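You operate a simulated robot arm through the tools that you are given. There is no shell and no other tool. Be economical: measure what you need, move in short steps, check, and stop when the job is done.

The job below is to be done with a simulated two-armed robot. You get a single attempt, and the scene is never put back.

TASK
Pick up the small tin with one hand, pass it to the other hand and put it on the shelf of the steel bench. Set down upright: small tin.

It is judged by the outcome, as a careful person would: the job done as asked, and still so three seconds after it is handed in. It fails if anything else is knocked over, pushed out of place, dropped, spilled or broken.

THE ROBOT
Two 7-joint arms with two-finger parallel grippers on one trunk, on a base that drives. Base frame: it is fixed to the floor where the robot stands at the start and does not move with it; the origin is under the middle of the robot, x ahead of it, y to its left, z up; the surface under the hand at the start is at about z = 800. Readings come in mm, rad, newtons and seconds.
The left shoulder is at the start at [50, 168, 1132], the right one opposite. With the tool pointing down near the work surface each hand reaches from about 180 to 660 mm from the robot's upright axis, wherever it stands, measured 20 degrees to its own side. Places, roughly: shelf of the steel bench [700, -2400, 400]. Payload 1.57 kg a hand.
The tool frame of a hand sits at the grasp point between the pads (the TCP): z along the fingers, y along the line on which they close. The tips reach 30 mm beyond it. Largest opening 80 mm; finger width 17, thickness 12; the body of the gripper, 40 by 82 mm, starts 80 mm behind the TCP.
Orientation is that of the tool frame in the base frame, as a unit quaternion [w, x, y, z]. With the fingers straight down and closing along the base's y, the tool's x points along the base's -x, its y along +y and its z along -z.

THE INTERFACE
- The arms move only by the tool servo_tool. It takes "left_commands", "right_commands" or both (then of equal length, played together; a hand with none holds still); each is a list of rows, each a list of 7 numbers: the turn, a rotation vector about the tool's x, y, z in rad, then the shift along the tool's x, y, z in mm, then the closure in counts, from 0 (fully open) to 255 (shut). In form: [[wx, wy, wz, x, y, z, fingers], ...]. A call has 1 to 10 rows; each row is the pose to reach, as a shift and turn from the pose commanded when the call began, along the tool's axes at that moment. Each row takes 0.2 s and may step no farther than 50 mm and 0.15 rad from the row before; otherwise, or with a gripper value out of range, the whole call is refused. Where a pose cannot be reached the arm comes as near as it can. A force on the tool above 40 N (or 10 N above the force at the start of the call, whichever is more), or a blocked arm, ends the call early, and 0.2 s more pass. The fingers move at their own pace (about 45 mm/s each) and stop on an object; they squeeze with about 36 N. The grip force told is the motor's: it shows also when the fingers shut on nothing. Time passes only in rows, and 0.2 s behind the last, so rows that repeat a pose let the fingers close. The reply holds the time, the measured pose of the TCP, the force on the tool along the base axes, the opening and the grip force, in the units named above and with some noise, with the torque about the TCP (base axes, N m) and any sound that the robot's microphone picked up.
- Cameras (640 x 400 px; columns grow to the right, rows downward): "scene" is now at [127.1, 0.8, 1339]; the picture's right is [0.01, -1.00, 0.00], its down [-0.60, -0.01, -0.80] and it looks along [0.80, 0.01, -0.60] (base axes); focal length 257 px, centre (320, 200). "left" rides on the left gripper at [72, 7, -122] in its tool frame; the picture's right is [-0.09, 1.00, 0.00], its down [-0.84, -0.08, -0.54] and it looks along [-0.54, -0.05, 0.84] (tool axes); focal length 238 px, centre (320, 200). "right" rides on the right gripper at [72, -7, -122] in its tool frame; the picture's right is [0.09, 1.00, 0.00], its down [-0.84, 0.08, -0.54] and it looks along [-0.54, 0.05, 0.84] (tool axes); focal length 238 px, centre (320, 200). There is no depth. A picture from a camera that has moved, and an enlarged one, comes with that camera's place and axes in the base frame and with its lens.
- camera(camera): a new picture of that camera. No time passes.
- slide_trunk(by): slides the trunk up (or, below 0, down) by that many mm; the arms and the scene camera ride with it, the base frame stays. It gives what a move gives, with no picture.
- drive_base(legs): drives the robot by 1 to 6 legs, each [ahead, left, turn to the left] in mm, mm and rad, along the robot's own axes; the way and the turn of a leg run together, so that a leg with both is an arc; at most 1500 mm and 3.142 rad a leg. The arms and the cameras ride along, it lands a little off, and it stops where it bumps. It gives what a move gives.
- pan_tilt(pan, tilt): turns the head with the scene camera to pan (to the left, within 1.396 rad either way) and tilt (down, from -0.506 to 1.204), counted from straight ahead of the robot. It gives what a move gives.
- zoom(camera, box): a new picture of the part [left, top, right, bottom] of that camera's present view, enlarged. No time passes.
- job_done(): hands the job in; it is judged then, once.

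Work in short steps. Places have to be worked out from the pictures, the camera data and where the tool is seen: move nearer, look again, correct. Check each grasp and each placing, and mend what went wrong. You have 120 turns and 88 pictures in all, those below and enlarged ones among them. Open the grippers and draw the arms clear of the work before you hand the job in, unless the task says otherwise; then end with one line.

The tools are called after "Call:" as a command line: name --argument value ..., lists and objects as JSON in quotes. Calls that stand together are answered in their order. servo_tool: Moves the arms, as the interface text tells. Its arguments: {"type":"object","properties":{"left_commands":{"type":"array","items":{"type":"array","items":{"type":"number"}}},"right_commands":{"type":"array","items":{"type":"array","items":{"type":"number"}}}},"required":[]} The other tools are called the same way: slide_trunk (by) slides the trunk up or down; drive_base (legs) drives the base; pan_tilt (pan, tilt) turns the head that bears the scene camera; camera (camera) takes a picture; zoom (camera, box) takes an enlarged picture of a part of a camera's view; job_done () hands the job in.

At the start:

```text
clock: 0.0
left_position: [471.7, 219.8, 1060.5]
left_tcp_rot: [0.0, -0.001, 1.0, 0.0]
left_wrist_force: [0.4, 0.1, 0.3]
left_moment: [0.01, -0.01, 0.01]
left_finger_gap: 80.0
left_grip_force: 0.1
right_position: [448.9, -152.6, 1097.5]
right_tcp_rot: [0.0, -0.001, 1.0, 0.0]
right_wrist_force: [-0.9, 0.0, -1.3]
right_moment: [-0.02, 0.01, 0.01]
right_finger_gap: 80.0
right_grip_force: 0.0
trunk travel left (down, up): [-300.0, 143.0]
robot x, y, heading: [-0.4, 1.2, -0.002]
head pan, tilt: [0.009, 0.649]
```

scene: 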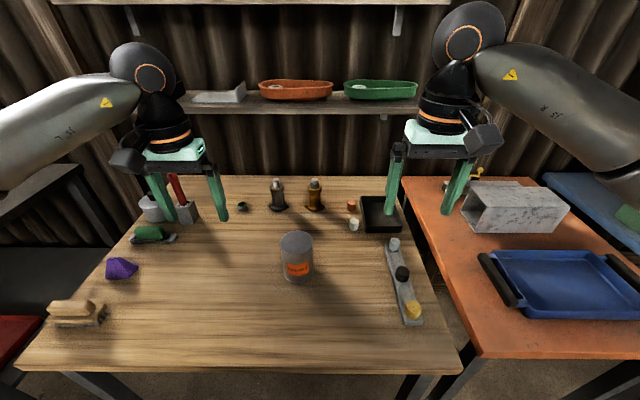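
right: 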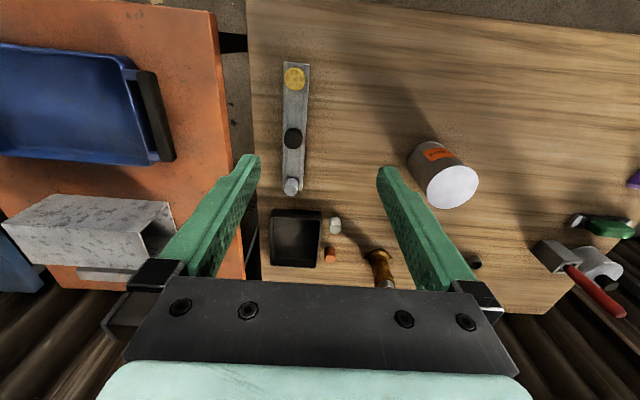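
left: 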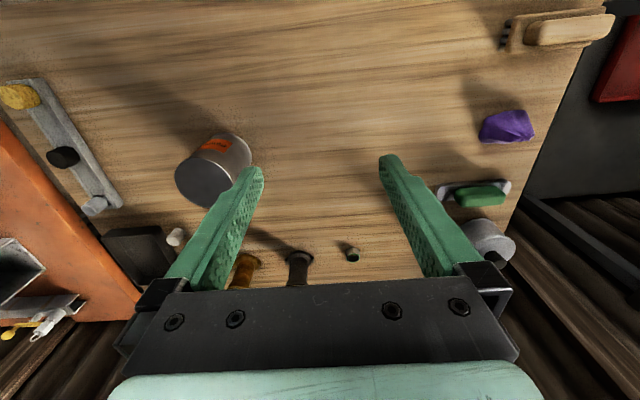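

I'll zoom in on the table to identify the tin and measure it.

Call:
zoom --camera "scene" --box '[240, 200, 368, 300]'

Call:
zoom --camera "scene" --box '[100, 160, 260, 260]'

Call:
pan_tilt --pan -1.39 --tilt 0.5

Call:
camera --camera "scene"

```text
4.00 times, centred on (304, 250) of scene
camera zoom: at [127.1, 0.8, 1339.0], right [0.01, -1.0, 0.0], down [-0.6, -0.01, -0.8], along [0.8, 0.01, -0.6], focal length 1030 px, centre (384, 0)
```

zoom: 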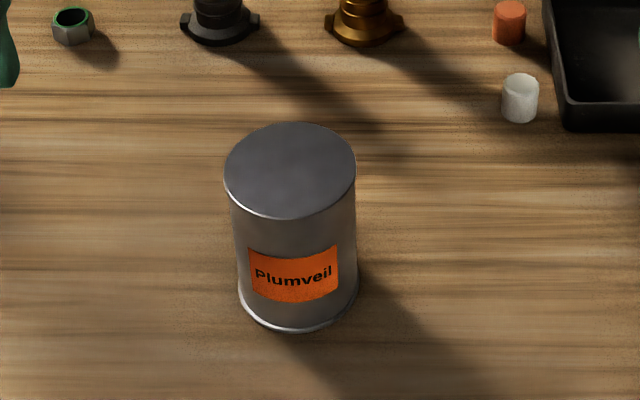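

```text
4.00 times, centred on (180, 210) of scene
camera zoom: at [127.1, 0.8, 1339.0], right [0.01, -1.0, 0.0], down [-0.6, -0.01, -0.8], along [0.8, 0.01, -0.6], focal length 1030 px, centre (880, 160)
```

zoom: 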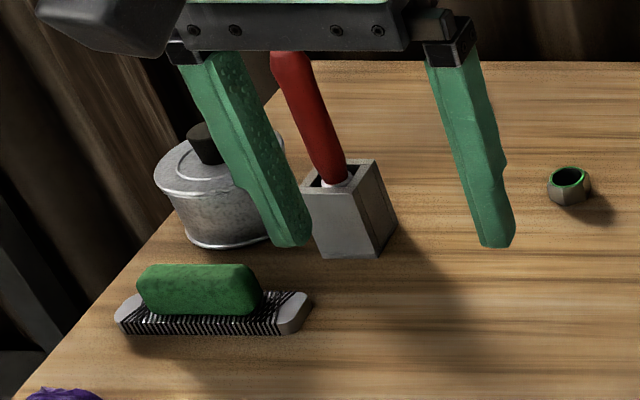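

```text
clock: 1.5
left_position: [471.5, 219.6, 1061.3]
left_tcp_rot: [0.0, -0.001, 1.0, 0.0]
left_wrist_force: [0.3, -0.1, 0.0]
left_moment: [-0.01, -0.02, -0.03]
left_finger_gap: 79.9
left_grip_force: 0.0
right_position: [447.0, -152.3, 1098.1]
right_tcp_rot: [0.0, 0.0, 1.0, 0.0]
right_wrist_force: [-0.2, 0.7, 0.5]
right_moment: [0.02, 0.02, 0.01]
right_finger_gap: 79.9
right_grip_force: 0.0
trunk travel left (down, up): [-300.0, 143.0]
robot x, y, heading: [-1.3, -0.3, 0.001]
head pan, tilt: [-1.389, 0.499]
```

```text
82 pictures are left
camera scene: at [56.8, -89.4, 1352.3], right [-0.98, -0.18, 0.0], down [-0.09, 0.47, -0.88], along [0.16, -0.86, -0.48], focal length 257 px, centre (320, 200)
```

scene: 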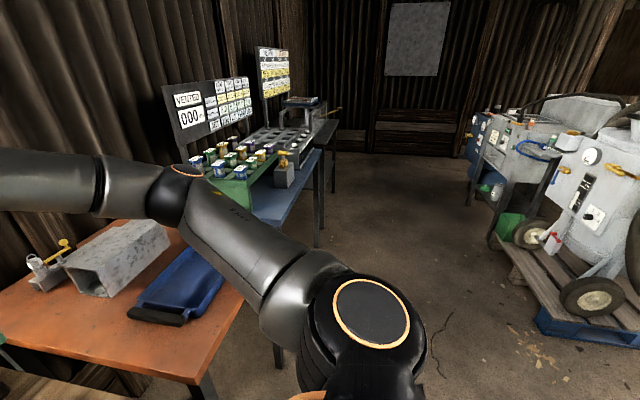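

The Plumveil tin is the graspable one, about Ø76 × 103 mm, at roughly (542, 60). I'll move the left hand above it and look.

Call:
servo_tool --left_commands '[[0, 0, 0, -14, -32, 8, 0], [0, 0, 0, -28, -64, 16, 0], [0, 0, 0, -42, -96, 24, 0], [0, 0, 0, -56, -128, 32, 0], [0, 0, 0, -70, -160, 40, 0], [0, 0, 0, -70, -160, 40, 0]]'

Call:
camera --camera "left"

```text
clock: 2.9
left_position: [541.3, 60.8, 1021.1]
left_tcp_rot: [-0.001, -0.001, 1.0, 0.0]
left_wrist_force: [-0.6, -0.1, 0.6]
left_moment: [-0.02, 0.04, -0.03]
left_finger_gap: 80.3
left_grip_force: 0.0
right_position: [447.9, -151.1, 1099.2]
right_tcp_rot: [0.001, 0.0, 1.0, 0.0]
right_wrist_force: [1.1, -0.2, -0.3]
right_moment: [0.02, -0.01, 0.0]
right_finger_gap: 79.8
right_grip_force: 0.0
trunk travel left (down, up): [-300.0, 143.0]
robot x, y, heading: [-1.8, -0.3, -0.001]
head pan, tilt: [-1.389, 0.499]
```

```text
81 pictures are left
camera left: at [470.3, 66.9, 1143.4], right [0.09, 1.0, 0.0], down [0.84, -0.08, 0.54], along [0.54, -0.05, -0.84], focal length 238 px, centre (320, 200)
```

left: 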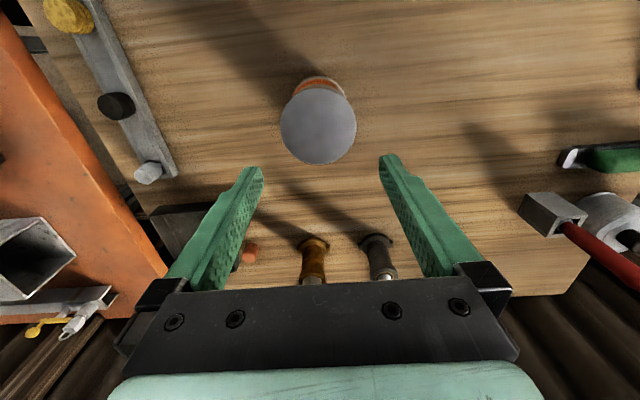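

The lid centre works out to about (535, 59). I'll zoom for a sharper estimate.

Call:
zoom --camera "left" --box '[240, 70, 400, 170]'

```text
4.00 times, centred on (320, 120) of left
camera zoom: at [470.3, 66.9, 1143.4], right [0.09, 1.0, 0.0], down [0.84, -0.08, 0.54], along [0.54, -0.05, -0.84], focal length 953 px, centre (320, 520)
```

zoom: 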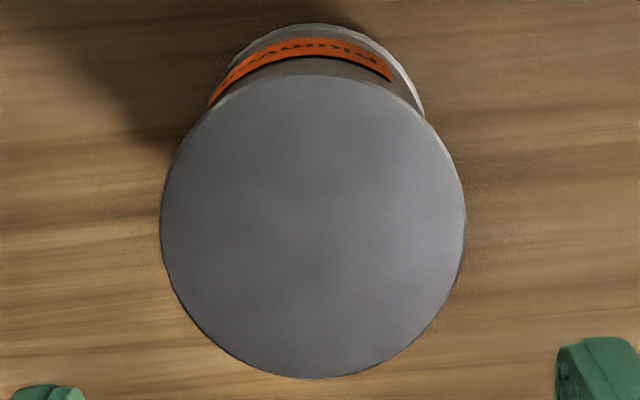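

Refined: Ø about 74, lid top at z ≈ 909, centre about (538.5, 59.3). I'll lower to just above the lid and check the centring.

Call:
servo_tool --left_commands '[[0, 0, 0, 2.5, -1.5, 20, 0], [0, 0, 0, 2.5, -1.5, 45, 0], [0, 0, 0, 2.5, -1.5, 66, 0], [0, 0, 0, 2.5, -1.5, 66, 0]]'

Call:
camera --camera "left"

Call:
pan_tilt --pan 0.1 --tilt 0.65

Call:
zoom --camera "scene" --box '[240, 150, 400, 250]'

```text
clock: 3.9
left_position: [537.6, 58.0, 954.3]
left_tcp_rot: [0.0, -0.001, 1.0, 0.0]
left_wrist_force: [-0.9, 0.1, 0.8]
left_moment: [0.0, 0.0, -0.02]
left_finger_gap: 79.9
left_grip_force: 0.0
right_position: [449.4, -153.1, 1099.1]
right_tcp_rot: [0.0, 0.0, 1.0, 0.0]
right_wrist_force: [0.3, 0.0, -0.3]
right_moment: [-0.04, 0.02, -0.01]
right_finger_gap: 79.9
right_grip_force: 0.0
trunk travel left (down, up): [-300.0, 143.0]
robot x, y, heading: [3.3, -0.8, 0.0]
head pan, tilt: [-1.389, 0.499]
```

```text
79 pictures are left
camera left: at [466.6, 65.6, 1076.6], right [0.09, 1.0, 0.0], down [0.84, -0.08, 0.54], along [0.54, -0.05, -0.84], focal length 238 px, centre (320, 200)
```

left: 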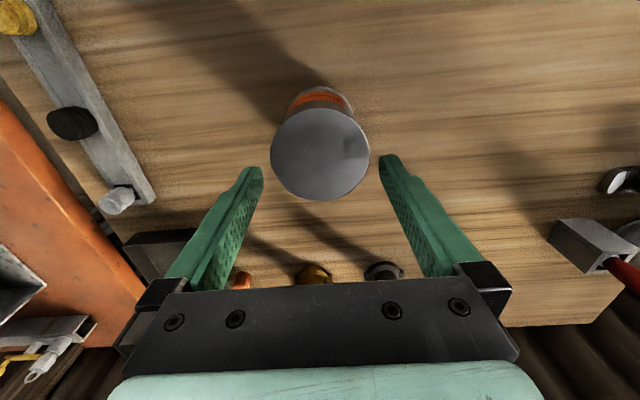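

```text
clock: 5.5
left_position: [538.1, 57.5, 954.0]
left_tcp_rot: [0.0, -0.001, 1.0, 0.001]
left_wrist_force: [-0.6, -0.1, 0.3]
left_moment: [0.03, -0.03, 0.02]
left_finger_gap: 79.8
left_grip_force: 0.0
right_position: [448.6, -152.2, 1097.9]
right_tcp_rot: [0.0, 0.001, 1.0, 0.001]
right_wrist_force: [0.3, -1.0, -0.5]
right_moment: [0.02, -0.02, -0.01]
right_finger_gap: 80.2
right_grip_force: 0.0
trunk travel left (down, up): [-300.0, 143.0]
robot x, y, heading: [-2.7, 3.8, 0.003]
head pan, tilt: [0.099, 0.649]
```

```text
4.00 times, centred on (320, 200) of scene
camera zoom: at [126.7, 8.7, 1338.9], right [0.1, -1.0, 0.0], down [-0.6, -0.06, -0.8], along [0.79, 0.08, -0.6], focal length 1030 px, centre (320, 200)
```

zoom: 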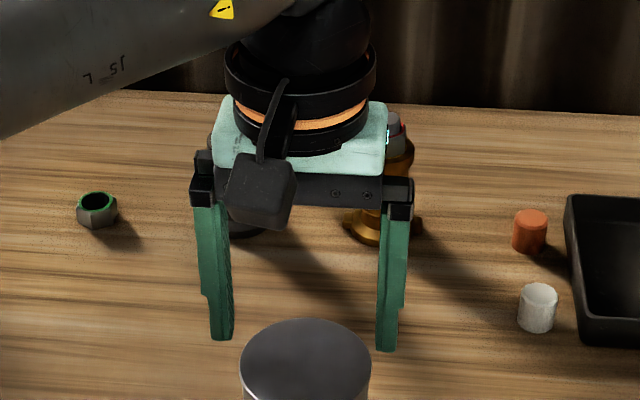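

The fingers straddle the lid. I'll zoom to fine-tune before entering, since clearance is about 3 mm a side.

Call:
zoom --camera "left" --box '[240, 90, 400, 190]'

```text
4.00 times, centred on (320, 140) of left
camera zoom: at [466.7, 65.6, 1076.9], right [0.09, 1.0, 0.0], down [0.84, -0.08, 0.54], along [0.54, -0.05, -0.84], focal length 953 px, centre (320, 440)
```

zoom: 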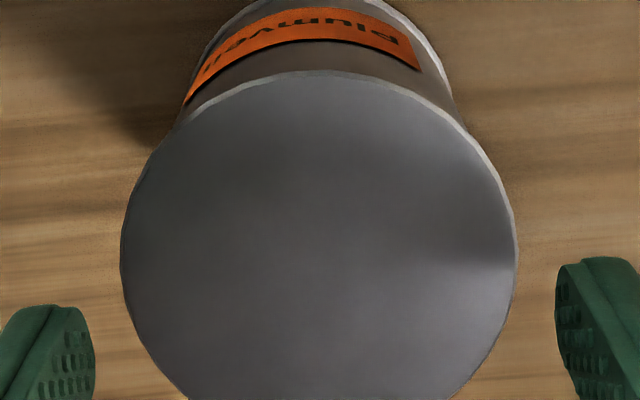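

The centring is within about 1 mm. I'll descend slowly so the tips go 35 mm below the lid rim.

Call:
servo_tool --left_commands '[[0, 0, 0, 0, 0.3, 8, 0], [0, 0, 0, 0, 0.3, 14, 0], [0, 0, 0, 0, 0.3, 19, 0], [0, 0, 0, 0, 0.3, 24, 0], [0, 0, 0, 0, 0.3, 30, 0], [0, 0, 0, 0, 0.3, 37, 0], [0, 0, 0, 0, 0.3, 44, 0], [0, 0, 0, 0, 0.3, 50, 0], [0, 0, 0, 0, 0.3, 50, 0]]'

Call:
camera --camera "left"

```text
clock: 7.5
left_position: [539.3, 58.0, 905.5]
left_tcp_rot: [0.001, -0.001, 1.0, 0.001]
left_wrist_force: [0.2, -0.9, -0.1]
left_moment: [0.0, -0.02, 0.02]
left_finger_gap: 80.0
left_grip_force: 0.0
right_position: [448.0, -153.0, 1098.5]
right_tcp_rot: [0.0, 0.0, 1.0, 0.0]
right_wrist_force: [0.9, -0.9, 0.6]
right_moment: [0.01, -0.01, -0.04]
right_finger_gap: 80.0
right_grip_force: 0.0
trunk travel left (down, up): [-300.0, 143.0]
robot x, y, heading: [-1.3, 0.2, 0.002]
head pan, tilt: [0.099, 0.649]
```

```text
76 pictures are left
camera left: at [467.3, 65.7, 1028.0], right [0.09, 1.0, 0.0], down [0.84, -0.08, 0.54], along [0.54, -0.05, -0.84], focal length 238 px, centre (320, 200)
```

left: 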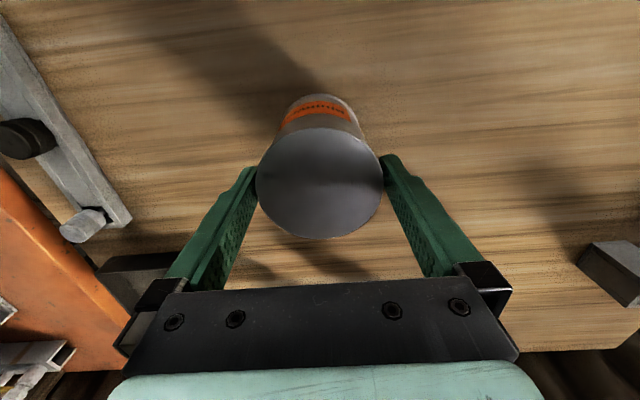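

The fingers went in without contact, so I'll close on the tin.

Call:
servo_tool --left_commands '[[0, 0, 0, 0, 0, 0, 60], [0, 0, 0, 0, 0, 0, 140], [0, 0, 0, 0, 0, 0, 255], [0, 0, 0, 0, 0, 0, 255], [0, 0, 0, 0, 0, 0, 255]]'

```text
clock: 8.7
left_position: [539.5, 59.8, 905.6]
left_tcp_rot: [0.001, 0.0, 1.0, 0.0]
left_wrist_force: [-0.2, 0.2, -0.2]
left_moment: [0.04, -0.03, -0.05]
left_finger_gap: 73.1
left_grip_force: 36.0
right_position: [448.9, -152.8, 1097.9]
right_tcp_rot: [0.0, 0.0, 1.0, 0.0]
right_wrist_force: [0.3, -0.5, -0.2]
right_moment: [0.06, -0.04, 0.03]
right_finger_gap: 80.0
right_grip_force: 0.1
trunk travel left (down, up): [-300.0, 143.0]
robot x, y, heading: [-0.6, 0.5, 0.0]
head pan, tilt: [0.099, 0.649]
```

Gripped, with a gap of 73 mm. I'll lift straight up.

Call:
servo_tool --left_commands '[[0, 0, 0, 0, 0, -10, 255], [0, 0, 0, 0, 0, -30, 255], [0, 0, 0, 0, 0, -60, 255], [0, 0, 0, 0, 0, -90, 255], [0, 0, 0, 0, 0, -120, 255], [0, 0, 0, 0, 0, -150, 255], [0, 0, 0, 0, 0, -180, 255], [0, 0, 0, 0, 0, -180, 255]]'

Call:
camera --camera "scene"

```text
clock: 10.5
left_position: [538.6, 57.0, 1085.5]
left_tcp_rot: [0.0, 0.0, 1.0, 0.0]
left_wrist_force: [-1.3, -0.4, -3.4]
left_moment: [0.01, -0.02, -0.02]
left_finger_gap: 72.9
left_grip_force: 35.8
right_position: [450.2, -154.1, 1098.7]
right_tcp_rot: [0.0, 0.001, 1.0, 0.0]
right_wrist_force: [0.0, 0.1, 0.3]
right_moment: [0.03, -0.02, -0.01]
right_finger_gap: 80.0
right_grip_force: 0.0
trunk travel left (down, up): [-300.0, 143.0]
robot x, y, heading: [-0.8, -0.6, 0.002]
head pan, tilt: [0.099, 0.649]
```

```text
75 pictures are left
camera scene: at [127.2, 8.8, 1338.8], right [0.1, -1.0, 0.0], down [-0.6, -0.06, -0.8], along [0.79, 0.08, -0.6], focal length 257 px, centre (320, 200)
```

scene: 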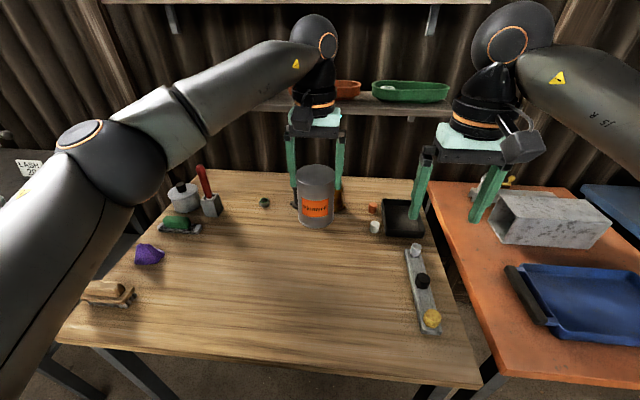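

The tin is held and weighs about 0.4 kg. For the handover I'll yaw both hands 45° and bring the tin closer to about (470, 60).

Call:
servo_tool --left_commands '[[0, 0, -0.13, 12, 0, 0, 255], [0, 0, -0.26, 24, 1, 0, 255], [0, 0, -0.39, 36, 1, 0, 255], [0, 0, -0.52, 48, 2, 0, 255], [0, 0, -0.65, 60, 2, 0, 255], [0, 0, -0.785, 69, 3, 0, 255], [0, 0, -0.785, 69, 3, 0, 255]]' --right_commands '[[0, 0, -0.13, 5, 0, 0, 0], [0, 0, -0.26, 10, 0, 0, 0], [0, 0, -0.39, 20, 0, 0, 0], [0, 0, -0.52, 30, 0, 0, 0], [0, 0, -0.65, 40, 0, 0, 0], [0, 0, -0.785, 50, 0, 0, 0], [0, 0, -0.785, 50, 0, 0, 0]]'

```text
clock: 12.1
left_position: [471.5, 60.9, 1084.3]
left_tcp_rot: [-0.001, -0.384, 0.923, 0.0]
left_wrist_force: [0.1, 0.8, -4.1]
left_moment: [0.0, 0.01, -0.02]
left_finger_gap: 73.1
left_grip_force: 36.1
right_position: [399.5, -153.1, 1098.0]
right_tcp_rot: [0.0, -0.384, 0.923, 0.0]
right_wrist_force: [0.9, -0.1, 0.0]
right_moment: [-0.01, 0.0, -0.02]
right_finger_gap: 80.0
right_grip_force: 0.0
trunk travel left (down, up): [-300.0, 143.0]
robot x, y, heading: [1.2, 2.5, -0.005]
head pan, tilt: [0.099, 0.649]
```

Both yawed properly. Next I'll pitch the right hand up to 38° below horizontal, approaching towards (+x, +y).

Call:
servo_tool --right_commands '[[0, -0.13, 0, -6, 6, 0, 0], [0, -0.26, 0, -12, 12, 0, 0], [0, -0.39, 0, -18, 18, 0, 0], [0, -0.52, 0, -24, 24, 0, 0], [0, -0.65, 0, -30, 30, 0, 0], [0, -0.78, 0, -36, 36, 0, 0], [0, -0.908, 0, -42.6, 42.3, 0, 0], [0, -0.908, 0, -42.6, 42.3, 0, 0]]'

Call:
camera --camera "right"

Call:
camera --camera "scene"

```text
clock: 13.9
left_position: [469.8, 61.4, 1084.7]
left_tcp_rot: [-0.001, -0.384, 0.923, 0.0]
left_wrist_force: [-0.5, -0.2, -3.8]
left_moment: [0.01, 0.01, 0.0]
left_finger_gap: 73.0
left_grip_force: 36.2
right_position: [400.1, -93.2, 1097.5]
right_tcp_rot: [0.406, -0.343, 0.83, 0.167]
right_wrist_force: [0.0, -0.2, 0.3]
right_moment: [-0.01, -0.02, -0.03]
right_finger_gap: 79.9
right_grip_force: 0.1
trunk travel left (down, up): [-300.0, 143.0]
robot x, y, heading: [-0.5, 0.2, -0.002]
head pan, tilt: [0.099, 0.649]
```

```text
74 pictures are left
camera right: at [304.1, -197.7, 1116.4], right [-0.74, 0.66, -0.07], down [0.01, 0.12, 0.99], along [0.67, 0.74, -0.09], focal length 238 px, centre (320, 200)
```

right: 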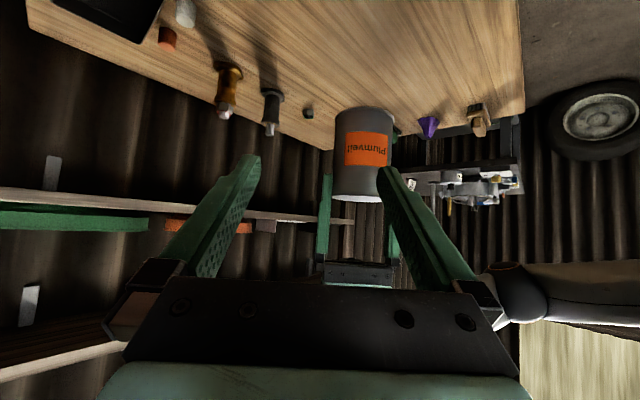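

```text
73 pictures are left
camera scene: at [127.0, 8.8, 1338.9], right [0.1, -1.0, 0.0], down [-0.6, -0.06, -0.8], along [0.79, 0.08, -0.6], focal length 257 px, centre (320, 200)
```

scene: 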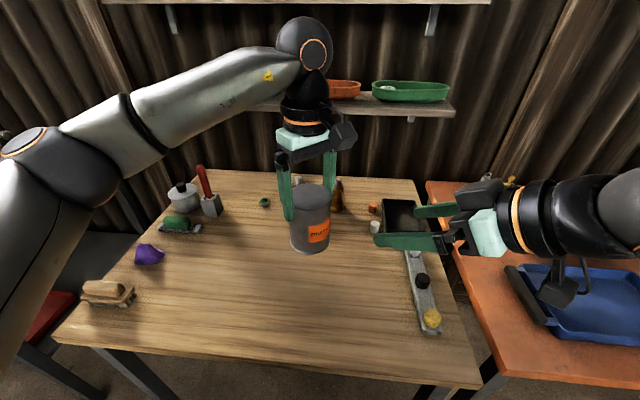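

Geometry agrees: tin axis at about (470, 61), bottom at about 979. I'll move the right hand to the pre-grasp point on its approach line and look.

Call:
servo_tool --right_commands '[[0, 0, 0, -13, 20, 14, 0], [0, 0, 0, -26, 40, 28, 0], [0, 0, 0, -38.1, 59.8, 41.5, 0], [0, 0, 0, -38.1, 59.8, 41.5, 0]]'

Call:
camera --camera "right"

Call:
zoom --camera "scene" --box '[240, 100, 480, 250]'

```text
clock: 14.9
left_position: [469.5, 61.2, 1084.5]
left_tcp_rot: [0.001, -0.383, 0.924, 0.0]
left_wrist_force: [-0.1, -0.1, -3.1]
left_moment: [0.0, 0.02, -0.01]
left_finger_gap: 73.0
left_grip_force: 35.9
right_position: [397.6, -10.8, 1102.1]
right_tcp_rot: [0.406, -0.343, 0.831, 0.167]
right_wrist_force: [0.6, 0.1, 0.8]
right_moment: [-0.02, -0.02, 0.03]
right_finger_gap: 80.0
right_grip_force: 0.0
trunk travel left (down, up): [-300.0, 143.0]
robot x, y, heading: [-0.2, -4.1, 0.003]
head pan, tilt: [0.099, 0.649]
```

```text
72 pictures are left
camera right: at [302.2, -114.3, 1120.1], right [-0.74, 0.67, -0.07], down [0.01, 0.12, 0.99], along [0.67, 0.74, -0.09], focal length 238 px, centre (320, 200)
```

right: 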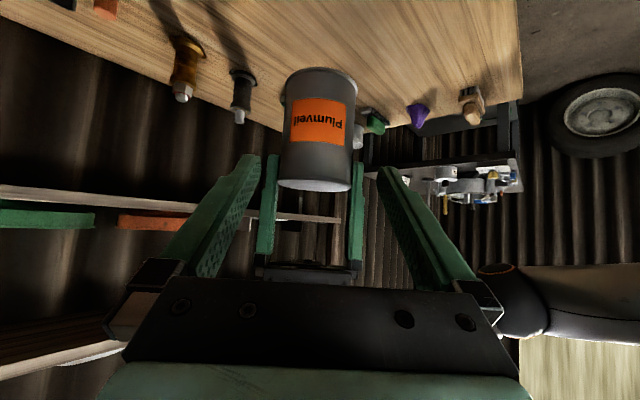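

```text
2.67 times, centred on (360, 175) of scene
camera zoom: at [127.0, 8.6, 1338.9], right [0.1, -1.0, 0.0], down [-0.6, -0.06, -0.8], along [0.79, 0.08, -0.6], focal length 686 px, centre (213, 267)
```

zoom: 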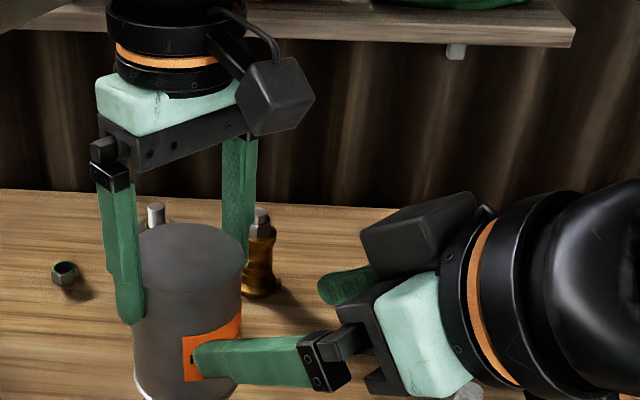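

Aligned on the approach line. I'll advance 60 mm along the tool axis and check again.

Call:
servo_tool --right_commands '[[0, 0, 0, 0, 0, 20, 0], [0, 0, 0, 0, 0, 40, 0], [0, 0, 0, 0, 0, 60, 0], [0, 0, 0, 0, 0, 60, 0]]'

Call:
camera --camera "right"

Call:
zoom --camera "scene" --box '[240, 100, 480, 250]'

```text
clock: 15.9
left_position: [469.7, 61.2, 1085.2]
left_tcp_rot: [0.0, -0.383, 0.924, 0.0]
left_wrist_force: [0.7, -0.4, -3.8]
left_moment: [0.0, 0.02, 0.03]
left_finger_gap: 73.1
left_grip_force: 36.1
right_position: [430.7, 22.5, 1065.8]
right_tcp_rot: [0.405, -0.343, 0.831, 0.167]
right_wrist_force: [-0.2, -0.2, -0.4]
right_moment: [0.03, -0.05, -0.01]
right_finger_gap: 80.1
right_grip_force: 0.1
trunk travel left (down, up): [-300.0, 143.0]
robot x, y, heading: [-1.8, -1.2, -0.004]
head pan, tilt: [0.099, 0.649]
```

```text
70 pictures are left
camera right: at [335.2, -81.4, 1084.1], right [-0.74, 0.66, -0.07], down [0.01, 0.12, 0.99], along [0.67, 0.74, -0.09], focal length 238 px, centre (320, 200)
```

right: 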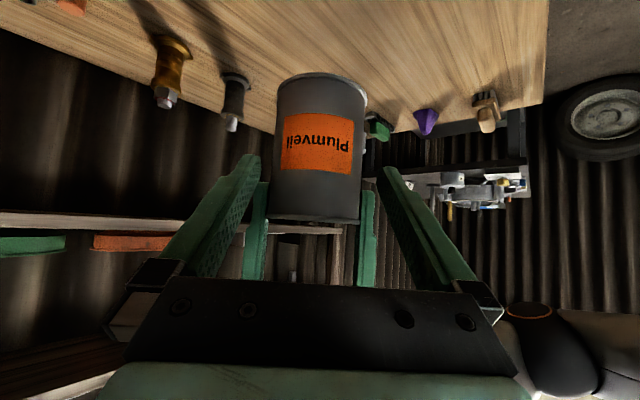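

```text
2.67 times, centred on (360, 175) of scene
camera zoom: at [126.9, 8.7, 1338.9], right [0.1, -1.0, 0.0], down [-0.6, -0.06, -0.8], along [0.79, 0.08, -0.6], focal length 686 px, centre (213, 267)
```

zoom: 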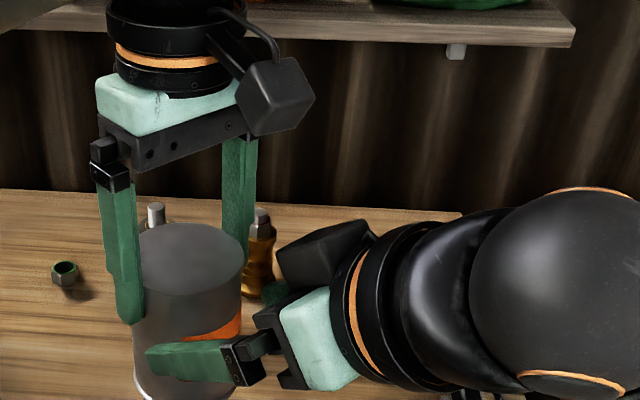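

There's a black box on top of the right gripper whose clearance I want to know. I'll take a full scene view.

Call:
zoom --camera "scene" --box '[270, 150, 470, 290]'

```text
2.86 times, centred on (370, 220) of scene
camera zoom: at [126.9, 8.7, 1338.9], right [0.1, -1.0, 0.0], down [-0.6, -0.06, -0.8], along [0.79, 0.08, -0.6], focal length 736 px, centre (177, 143)
```

zoom: 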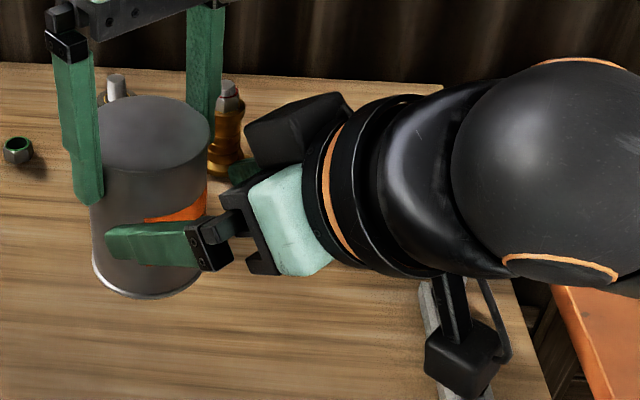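

The box stays behind the palm plane, so there's clearance. I'll advance the remaining 66 mm slowly; the force limit will stop the move on contact.

Call:
servo_tool --right_commands '[[0, 0, 0, 0, 0, 10, 0], [0, 0, 0, 0, 0, 20, 0], [0, 0, 0, 0, 0, 30, 0], [0, 0, 0, 0, 0, 40, 0], [0, 0, 0, 0, 0, 48, 0], [0, 0, 0, 0, 0, 54, 0], [0, 0, 0, 0, 0, 60, 0], [0, 0, 0, 0, 0, 66, 0], [0, 0, 0, 0, 0, 66, 0]]'

Call:
camera --camera "right"

Call:
zoom --camera "scene" --box '[240, 130, 440, 270]'

```text
clock: 17.9
left_position: [471.0, 61.0, 1084.8]
left_tcp_rot: [0.0, -0.383, 0.924, 0.0]
left_wrist_force: [0.5, -0.4, -4.6]
left_moment: [-0.01, 0.02, -0.01]
left_finger_gap: 73.5
left_grip_force: 36.1
right_position: [466.9, 59.2, 1025.8]
right_tcp_rot: [0.405, -0.343, 0.831, 0.167]
right_wrist_force: [-0.1, 0.4, 1.7]
right_moment: [-0.02, -0.03, 0.01]
right_finger_gap: 79.9
right_grip_force: 0.1
trunk travel left (down, up): [-300.0, 143.0]
robot x, y, heading: [-0.8, 0.9, -0.0]
head pan, tilt: [0.099, 0.649]
```

```text
67 pictures are left
camera right: at [372.6, -44.9, 1043.9], right [-0.74, 0.66, -0.07], down [0.01, 0.12, 0.99], along [0.67, 0.74, -0.09], focal length 238 px, centre (320, 200)
```

right: 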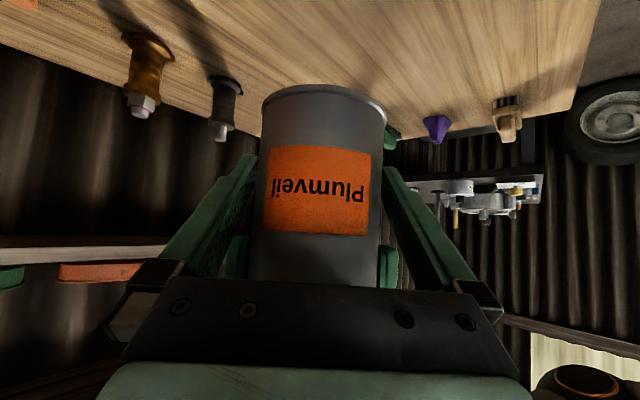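

```text
2.86 times, centred on (340, 200) of scene
camera zoom: at [127.0, 8.7, 1338.9], right [0.1, -1.0, 0.0], down [-0.6, -0.06, -0.8], along [0.79, 0.08, -0.6], focal length 736 px, centre (263, 200)
```

zoom: 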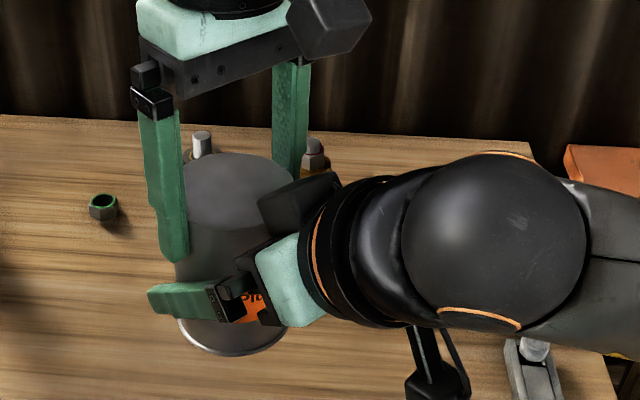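

No contact, and the tin is centred between the right pads. Closing the right hand.

Call:
servo_tool --right_commands '[[0, 0, 0, 0, 0, 0, 60], [0, 0, 0, 0, 0, 0, 140], [0, 0, 0, 0, 0, 0, 255], [0, 0, 0, 0, 0, 0, 255], [0, 0, 0, 0, 0, 0, 255]]'

```text
clock: 19.1
left_position: [470.8, 60.7, 1086.4]
left_tcp_rot: [0.0, -0.383, 0.924, 0.0]
left_wrist_force: [-4.0, 2.2, -2.7]
left_moment: [-0.09, 0.1, -0.09]
left_finger_gap: 72.6
left_grip_force: 36.2
right_position: [468.5, 59.1, 1025.1]
right_tcp_rot: [0.405, -0.343, 0.83, 0.168]
right_wrist_force: [4.1, -3.5, 0.1]
right_moment: [0.22, 0.16, 0.08]
right_finger_gap: 72.8
right_grip_force: 36.1
trunk travel left (down, up): [-300.0, 143.0]
robot x, y, heading: [0.4, 0.9, -0.001]
head pan, tilt: [0.099, 0.649]
```

Both hands hold the tin with small interaction forces. I'll release with the left.

Call:
servo_tool --left_commands '[[0, 0, 0, 0, 0, 0, 120], [0, 0, 0, 0, 0, 0, 0], [0, 0, 0, 0, 0, 0, 0], [0, 0, 0, 0, 0, 0, 0]]'

Call:
zoom --camera "left" --box '[200, 90, 440, 240]'

```text
clock: 20.1
left_position: [471.5, 61.1, 1085.5]
left_tcp_rot: [0.0, -0.384, 0.924, 0.0]
left_wrist_force: [0.1, -0.4, -0.3]
left_moment: [0.01, 0.0, -0.01]
left_finger_gap: 80.2
left_grip_force: 0.1
right_position: [467.7, 59.4, 1024.9]
right_tcp_rot: [0.405, -0.344, 0.83, 0.168]
right_wrist_force: [-0.6, -0.8, 1.4]
right_moment: [0.0, -0.01, -0.01]
right_finger_gap: 73.0
right_grip_force: 35.8
trunk travel left (down, up): [-300.0, 143.0]
robot x, y, heading: [-0.6, 3.2, -0.002]
head pan, tilt: [0.099, 0.649]
```

```text
2.67 times, centred on (320, 165) of left
camera zoom: at [414.7, 15.5, 1207.4], right [-0.64, 0.77, 0.0], down [0.65, 0.54, 0.54], along [0.42, 0.35, -0.84], focal length 636 px, centre (320, 293)
```

zoom: 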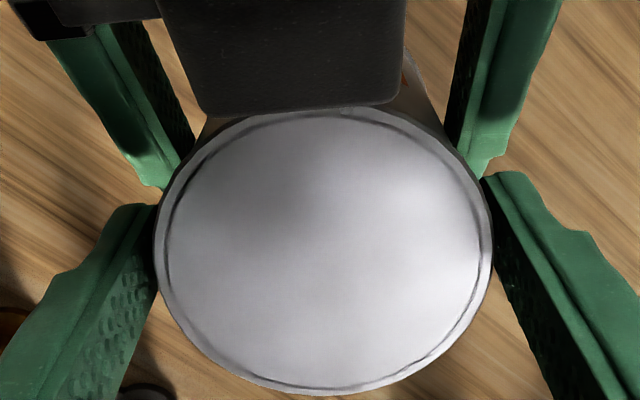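

The right hand holds the tin alone. I'll raise the left hand straight up off it.

Call:
servo_tool --left_commands '[[0, 0, 0, 0, 0, -8, 0], [0, 0, 0, 0, 0, -18, 0], [0, 0, 0, 0, 0, -30, 0], [0, 0, 0, 0, 0, -45, 0], [0, 0, 0, 0, 0, -65, 0], [0, 0, 0, 0, 0, -85, 0], [0, 0, 0, 0, 0, -85, 0]]'

Call:
camera --camera "scene"

```text
clock: 21.7
left_position: [470.1, 62.2, 1171.9]
left_tcp_rot: [0.0, -0.383, 0.924, 0.0]
left_wrist_force: [0.4, -0.5, 0.4]
left_moment: [0.01, -0.01, 0.04]
left_finger_gap: 79.6
left_grip_force: 0.1
right_position: [468.7, 59.4, 1025.0]
right_tcp_rot: [0.406, -0.344, 0.83, 0.168]
right_wrist_force: [0.3, 0.4, 0.7]
right_moment: [-0.03, 0.03, 0.0]
right_finger_gap: 73.2
right_grip_force: 35.8
trunk travel left (down, up): [-300.0, 143.0]
robot x, y, heading: [0.3, 1.4, -0.006]
head pan, tilt: [0.099, 0.649]
```

```text
64 pictures are left
camera scene: at [127.1, 8.8, 1338.8], right [0.1, -1.0, 0.0], down [-0.6, -0.06, -0.8], along [0.79, 0.08, -0.6], focal length 257 px, centre (320, 200)
```

scene: 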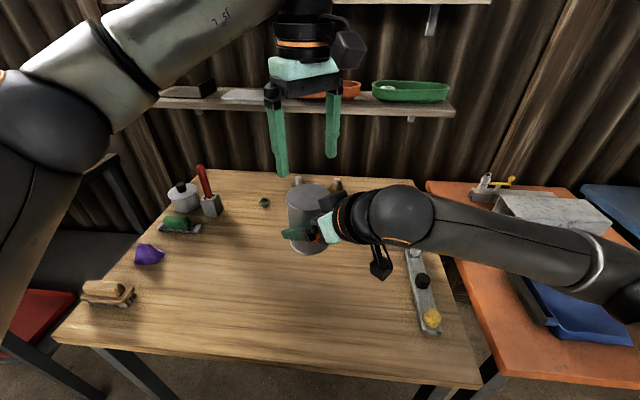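

Handover done. I'll draw the left hand away to the robot's left first.

Call:
servo_tool --left_commands '[[0, 0, 0.12, -4, 34, 0, 0], [0, 0, 0.24, -8, 68, 0, 0], [0, 0, 0.36, -12, 102, 0, 0], [0, 0, 0.48, -16, 136, 0, 0], [0, 0, 0.6, -20, 170, 0, 0], [0, 0, 0.7, -24, 205, 0, 0], [0, 0, 0.785, -28, 240, 0, 0], [0, 0, 0.785, -28, 240, 0, 0]]'

Call:
servo_tool --right_commands '[[0.103, 0, 0.08, 18, -13, -23, 255], [0.206, 0, 0.16, 36, -26, -46, 255], [0.31, 0, 0.24, 54, -39, -69, 255], [0.413, 0, 0.32, 72, -52, -92, 255], [0.516, 0, 0.4, 90, -65, -115, 255], [0.619, 0, 0.481, 108.5, -78, -139, 255], [0.619, 0, 0.481, 108.5, -78, -139, 255]]'

Call:
pan_tilt --pan -0.6 --tilt 0.6

Call:
camera --camera "scene"

```text
clock: 23.5
left_position: [320.8, 249.2, 1169.7]
left_tcp_rot: [0.0, -0.001, 1.0, 0.0]
left_wrist_force: [0.0, -0.2, 0.1]
left_moment: [0.03, 0.01, 0.0]
left_finger_gap: 80.1
left_grip_force: 0.0
right_position: [467.1, 59.0, 1026.0]
right_tcp_rot: [0.406, -0.343, 0.83, 0.167]
right_wrist_force: [-0.8, -0.7, -0.3]
right_moment: [-0.01, 0.04, -0.04]
right_finger_gap: 72.8
right_grip_force: 36.1
trunk travel left (down, up): [-300.0, 143.0]
robot x, y, heading: [0.4, -0.0, -0.002]
head pan, tilt: [0.099, 0.649]
```

```text
clock: 25.1
left_position: [319.8, 248.9, 1169.4]
left_tcp_rot: [0.0, -0.002, 1.0, 0.0]
left_wrist_force: [-0.2, 0.9, 0.5]
left_moment: [-0.01, -0.01, -0.01]
left_finger_gap: 80.1
left_grip_force: 0.1
right_position: [399.1, -116.6, 1027.6]
right_tcp_rot: [0.438, 0.0, 0.899, -0.001]
right_wrist_force: [-0.1, -0.8, 0.2]
right_moment: [-0.03, -0.01, -0.02]
right_finger_gap: 73.1
right_grip_force: 36.3
trunk travel left (down, up): [-300.0, 143.0]
robot x, y, heading: [-3.2, -1.5, 0.002]
head pan, tilt: [0.099, 0.649]
```

```text
clock: 26.2
left_position: [321.4, 249.8, 1169.1]
left_tcp_rot: [0.0, -0.001, 1.0, 0.0]
left_wrist_force: [-0.5, 0.1, 0.7]
left_moment: [-0.01, -0.03, 0.02]
left_finger_gap: 79.8
left_grip_force: 0.1
right_position: [399.0, -117.6, 1027.2]
right_tcp_rot: [0.438, -0.001, 0.899, -0.001]
right_wrist_force: [0.1, 0.0, -0.3]
right_moment: [-0.03, -0.03, -0.01]
right_finger_gap: 73.0
right_grip_force: 36.3
trunk travel left (down, up): [-300.0, 143.0]
robot x, y, heading: [0.5, -0.2, 0.002]
head pan, tilt: [-0.6, 0.6]
```

```text
63 pictures are left
camera scene: at [113.5, -49.9, 1343.2], right [-0.56, -0.83, 0.0], down [-0.47, 0.32, -0.82], along [0.68, -0.47, -0.57], focal length 257 px, centre (320, 200)
```

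scene: 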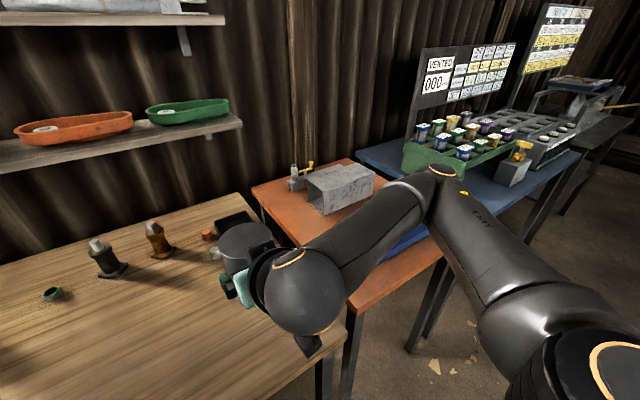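

Next I'll back away from the table 350 mm and look toward the steel bench.

Call:
drive_base --legs '[[-350, 0, 0]]'

Call:
pan_tilt --pan -1.1 --tilt 0.4

Call:
camera --camera "scene"

```text
clock: 28.5
left_position: [-31.8, 250.2, 1169.1]
left_tcp_rot: [0.0, 0.0, 1.0, 0.0]
left_wrist_force: [-0.3, -0.2, -0.4]
left_moment: [-0.03, -0.02, -0.02]
left_finger_gap: 79.9
left_grip_force: 0.1
right_position: [46.3, -117.4, 1027.7]
right_tcp_rot: [0.438, 0.001, 0.899, -0.002]
right_wrist_force: [0.6, 0.4, -0.5]
right_moment: [0.03, 0.0, 0.01]
right_finger_gap: 73.1
right_grip_force: 36.0
trunk travel left (down, up): [-300.0, 143.0]
robot x, y, heading: [-354.6, -0.4, -0.007]
head pan, tilt: [-0.6, 0.6]
```

```text
clock: 29.4
left_position: [-31.2, 250.0, 1169.4]
left_tcp_rot: [0.0, 0.001, 1.0, 0.0]
left_wrist_force: [-1.1, -0.6, 0.1]
left_moment: [0.0, -0.01, 0.0]
left_finger_gap: 80.0
left_grip_force: 0.1
right_position: [45.7, -117.2, 1027.7]
right_tcp_rot: [0.439, 0.001, 0.899, -0.002]
right_wrist_force: [-0.4, -0.1, -1.0]
right_moment: [0.02, -0.01, 0.0]
right_finger_gap: 73.1
right_grip_force: 35.7
trunk travel left (down, up): [-300.0, 143.0]
robot x, y, heading: [-354.6, -1.1, -0.007]
head pan, tilt: [-1.1, 0.4]
```

```text
62 pictures are left
camera scene: at [-270.2, -82.2, 1361.4], right [-0.89, -0.45, 0.0], down [-0.18, 0.35, -0.92], along [0.42, -0.82, -0.39], focal length 257 px, centre (320, 200)
```

scene: 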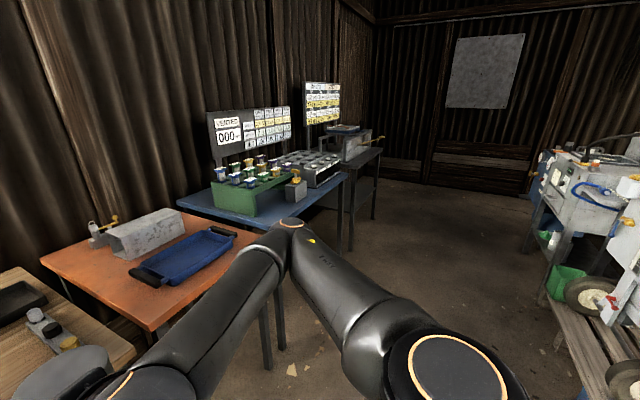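

The aisle is clear: carts lie at x < -950 and benches at x > 330. I'll strafe right 1200 mm and look again.

Call:
drive_base --legs '[[0, -1200, 0.007]]'

Call:
pan_tilt --pan -0.9 --tilt 0.6

Call:
camera --camera "scene"

```text
clock: 40.0
left_position: [-39.3, -935.3, 1169.0]
left_tcp_rot: [0.0, 0.004, 1.0, -0.001]
left_wrist_force: [0.2, -0.8, 0.0]
left_moment: [-0.01, 0.0, 0.04]
left_finger_gap: 79.8
left_grip_force: 0.1
right_position: [38.0, -1303.5, 1026.4]
right_tcp_rot: [0.438, 0.004, 0.899, -0.004]
right_wrist_force: [0.1, -0.4, -0.5]
right_moment: [-0.02, 0.03, 0.0]
right_finger_gap: 73.1
right_grip_force: 36.2
trunk travel left (down, up): [-300.0, 143.0]
robot x, y, heading: [-361.4, -1178.0, -0.007]
head pan, tilt: [-1.1, 0.4]
```

```text
clock: 40.8
left_position: [-38.4, -935.2, 1169.1]
left_tcp_rot: [0.001, 0.004, 1.0, 0.0]
left_wrist_force: [1.2, -0.7, 0.3]
left_moment: [0.0, 0.02, 0.01]
left_finger_gap: 80.1
left_grip_force: 0.1
right_position: [37.0, -1303.5, 1027.5]
right_tcp_rot: [0.437, 0.004, 0.899, -0.003]
right_wrist_force: [0.8, -0.1, 0.6]
right_moment: [0.0, 0.02, -0.01]
right_finger_gap: 73.1
right_grip_force: 36.1
trunk travel left (down, up): [-300.0, 143.0]
robot x, y, heading: [-361.7, -1181.9, -0.012]
head pan, tilt: [-0.901, 0.6]
```

```text
61 pictures are left
camera scene: at [-266.0, -1252.3, 1343.2], right [-0.79, -0.61, 0.0], down [-0.35, 0.45, -0.83], along [0.51, -0.65, -0.56], focal length 257 px, centre (320, 200)
```

scene: 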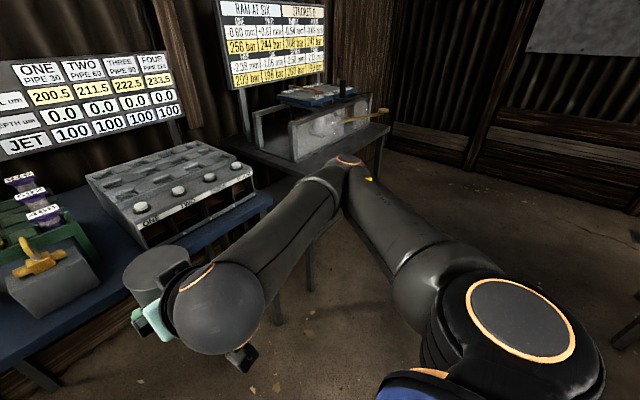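

The steel bench's near-left leg is at about (395, -1990). I'll strafe another 1075 mm.

Call:
drive_base --legs '[[0, -1075, 0.012]]'

Call:
pan_tilt --pan -0.1 --tilt 0.8

Call:
camera --camera "scene"

```text
clock: 50.5
left_position: [-42.7, -2005.5, 1168.1]
left_tcp_rot: [0.001, -0.006, 1.0, -0.001]
left_wrist_force: [0.1, 0.4, -0.7]
left_moment: [0.0, 0.03, -0.03]
left_finger_gap: 79.8
left_grip_force: 0.1
right_position: [40.0, -2370.7, 1026.6]
right_tcp_rot: [0.439, -0.005, 0.899, 0.001]
right_wrist_force: [0.0, -0.2, 1.2]
right_moment: [-0.03, -0.01, 0.0]
right_finger_gap: 73.0
right_grip_force: 36.6
trunk travel left (down, up): [-300.0, 143.0]
robot x, y, heading: [-362.3, -2260.7, 0.011]
head pan, tilt: [-0.901, 0.6]
```

```text
clock: 51.6
left_position: [-42.5, -2004.1, 1169.1]
left_tcp_rot: [0.0, -0.006, 1.0, -0.001]
left_wrist_force: [0.9, -0.2, -0.2]
left_moment: [-0.03, 0.0, 0.0]
left_finger_gap: 80.0
left_grip_force: 0.0
right_position: [39.4, -2370.4, 1026.8]
right_tcp_rot: [0.437, -0.006, 0.899, 0.002]
right_wrist_force: [0.0, 0.1, -0.9]
right_moment: [-0.02, 0.0, 0.0]
right_finger_gap: 72.8
right_grip_force: 35.7
trunk travel left (down, up): [-300.0, 143.0]
robot x, y, heading: [-361.4, -2261.1, 0.013]
head pan, tilt: [-0.099, 0.799]
```

```text
60 pictures are left
camera scene: at [-239.3, -2264.7, 1326.3], right [-0.09, -1.0, 0.0], down [-0.71, 0.06, -0.7], along [0.69, -0.06, -0.72], focal length 257 px, centre (320, 200)
```

scene: 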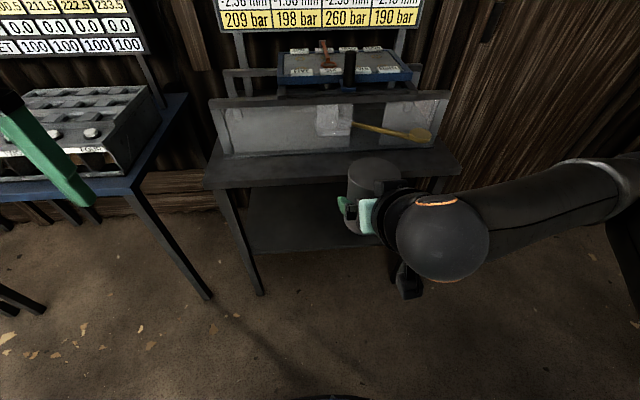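

The bench has a lower shelf visible. I'll slide the trunk down 300 mm to see it and reach it.

Call:
slide_trunk --by -300

Call:
pan_tilt --pan 0.05 --tilt 0.6

Call:
camera --camera "scene"

```text
clock: 54.6
left_position: [-42.3, -2003.6, 869.9]
left_tcp_rot: [0.0, -0.006, 1.0, 0.001]
left_wrist_force: [-0.3, -1.2, 0.2]
left_moment: [-0.03, 0.04, -0.01]
left_finger_gap: 80.1
left_grip_force: 0.0
right_position: [39.8, -2371.7, 727.1]
right_tcp_rot: [0.437, -0.005, 0.899, 0.001]
right_wrist_force: [-0.3, 0.6, 0.2]
right_moment: [-0.05, 0.06, 0.03]
right_finger_gap: 73.0
right_grip_force: 36.4
trunk travel left (down, up): [0.0, 443.0]
robot x, y, heading: [-361.1, -2254.6, 0.014]
head pan, tilt: [-0.099, 0.799]
```

```text
clock: 55.4
left_position: [-43.3, -2004.7, 869.3]
left_tcp_rot: [0.0, -0.006, 1.0, 0.001]
left_wrist_force: [1.6, -0.2, -0.8]
left_moment: [-0.01, -0.01, -0.01]
left_finger_gap: 79.8
left_grip_force: 0.1
right_position: [40.6, -2370.7, 725.6]
right_tcp_rot: [0.438, -0.005, 0.899, 0.002]
right_wrist_force: [-0.7, 0.3, -0.5]
right_moment: [0.04, 0.0, -0.01]
right_finger_gap: 73.0
right_grip_force: 36.1
trunk travel left (down, up): [0.0, 443.0]
robot x, y, heading: [-359.0, -2256.6, 0.014]
head pan, tilt: [0.051, 0.6]
```

```text
59 pictures are left
camera scene: at [-231.6, -2252.1, 1043.1], right [0.06, -1.0, 0.0], down [-0.56, -0.03, -0.82], along [0.82, 0.05, -0.57], focal length 257 px, centre (320, 200)
```

scene: 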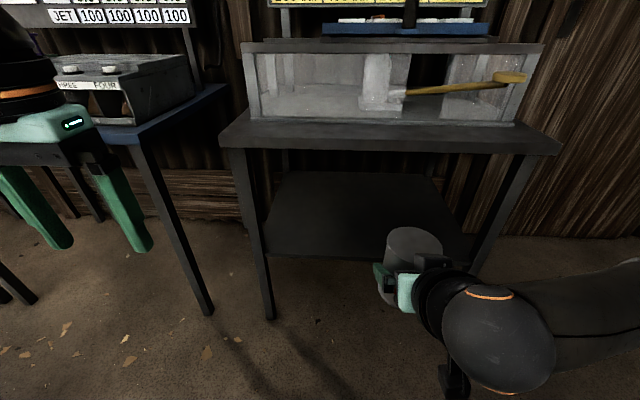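

The shelf spans x ≈ 366–930 and y ≈ -2000 to -2750, with top clearance of about 350 mm, and looks empty. I'll lower the tin to about 55 mm above shelf level while still outside the bench.

Call:
servo_tool --right_commands '[[0, 0, 0, 29, 0, 23, 255], [0, 0, 0, 59, 0, 46, 255], [0, 0, 0, 88, 0, 69, 255], [0, 0, 0, 118, 0, 92, 255], [0, 0, 0, 147, 0, 115, 255], [0, 0, 0, 173, 0, 136, 255], [0, 0, 0, 173, 0, 136, 255]]'

Call:
camera --camera "right"

Call:
camera --camera "scene"

```text
clock: 57.0
left_position: [-43.4, -2003.5, 869.8]
left_tcp_rot: [-0.001, -0.006, 1.0, 0.0]
left_wrist_force: [-0.3, 1.0, 0.3]
left_moment: [0.01, -0.01, 0.01]
left_finger_gap: 80.2
left_grip_force: 0.0
right_position: [39.0, -2370.7, 505.4]
right_tcp_rot: [0.439, -0.005, 0.899, 0.001]
right_wrist_force: [0.1, -0.2, 0.7]
right_moment: [0.01, 0.0, 0.0]
right_finger_gap: 73.3
right_grip_force: 35.8
trunk travel left (down, up): [0.0, 443.0]
robot x, y, heading: [-356.7, -2256.4, 0.012]
head pan, tilt: [0.051, 0.6]
```

```text
58 pictures are left
camera right: at [-101.6, -2378.6, 524.4], right [-0.07, 0.99, -0.07], down [0.09, 0.08, 0.99], along [0.99, 0.06, -0.09], focal length 238 px, centre (320, 200)
```

right: 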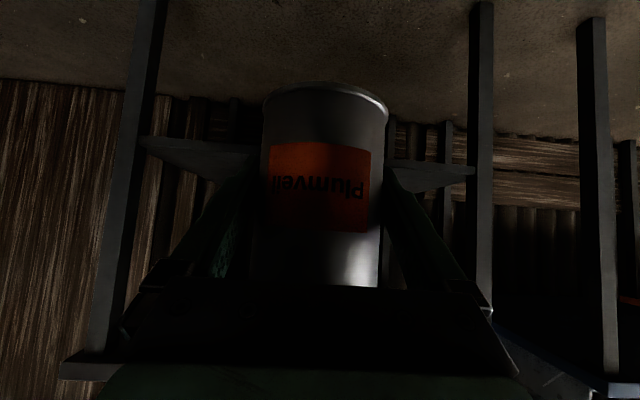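

```text
57 pictures are left
camera scene: at [-231.5, -2252.0, 1043.2], right [0.06, -1.0, 0.0], down [-0.56, -0.04, -0.82], along [0.82, 0.05, -0.57], focal length 257 px, centre (320, 200)
```

scene: 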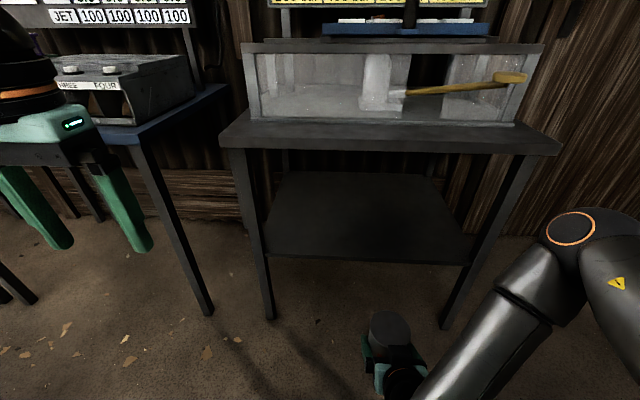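

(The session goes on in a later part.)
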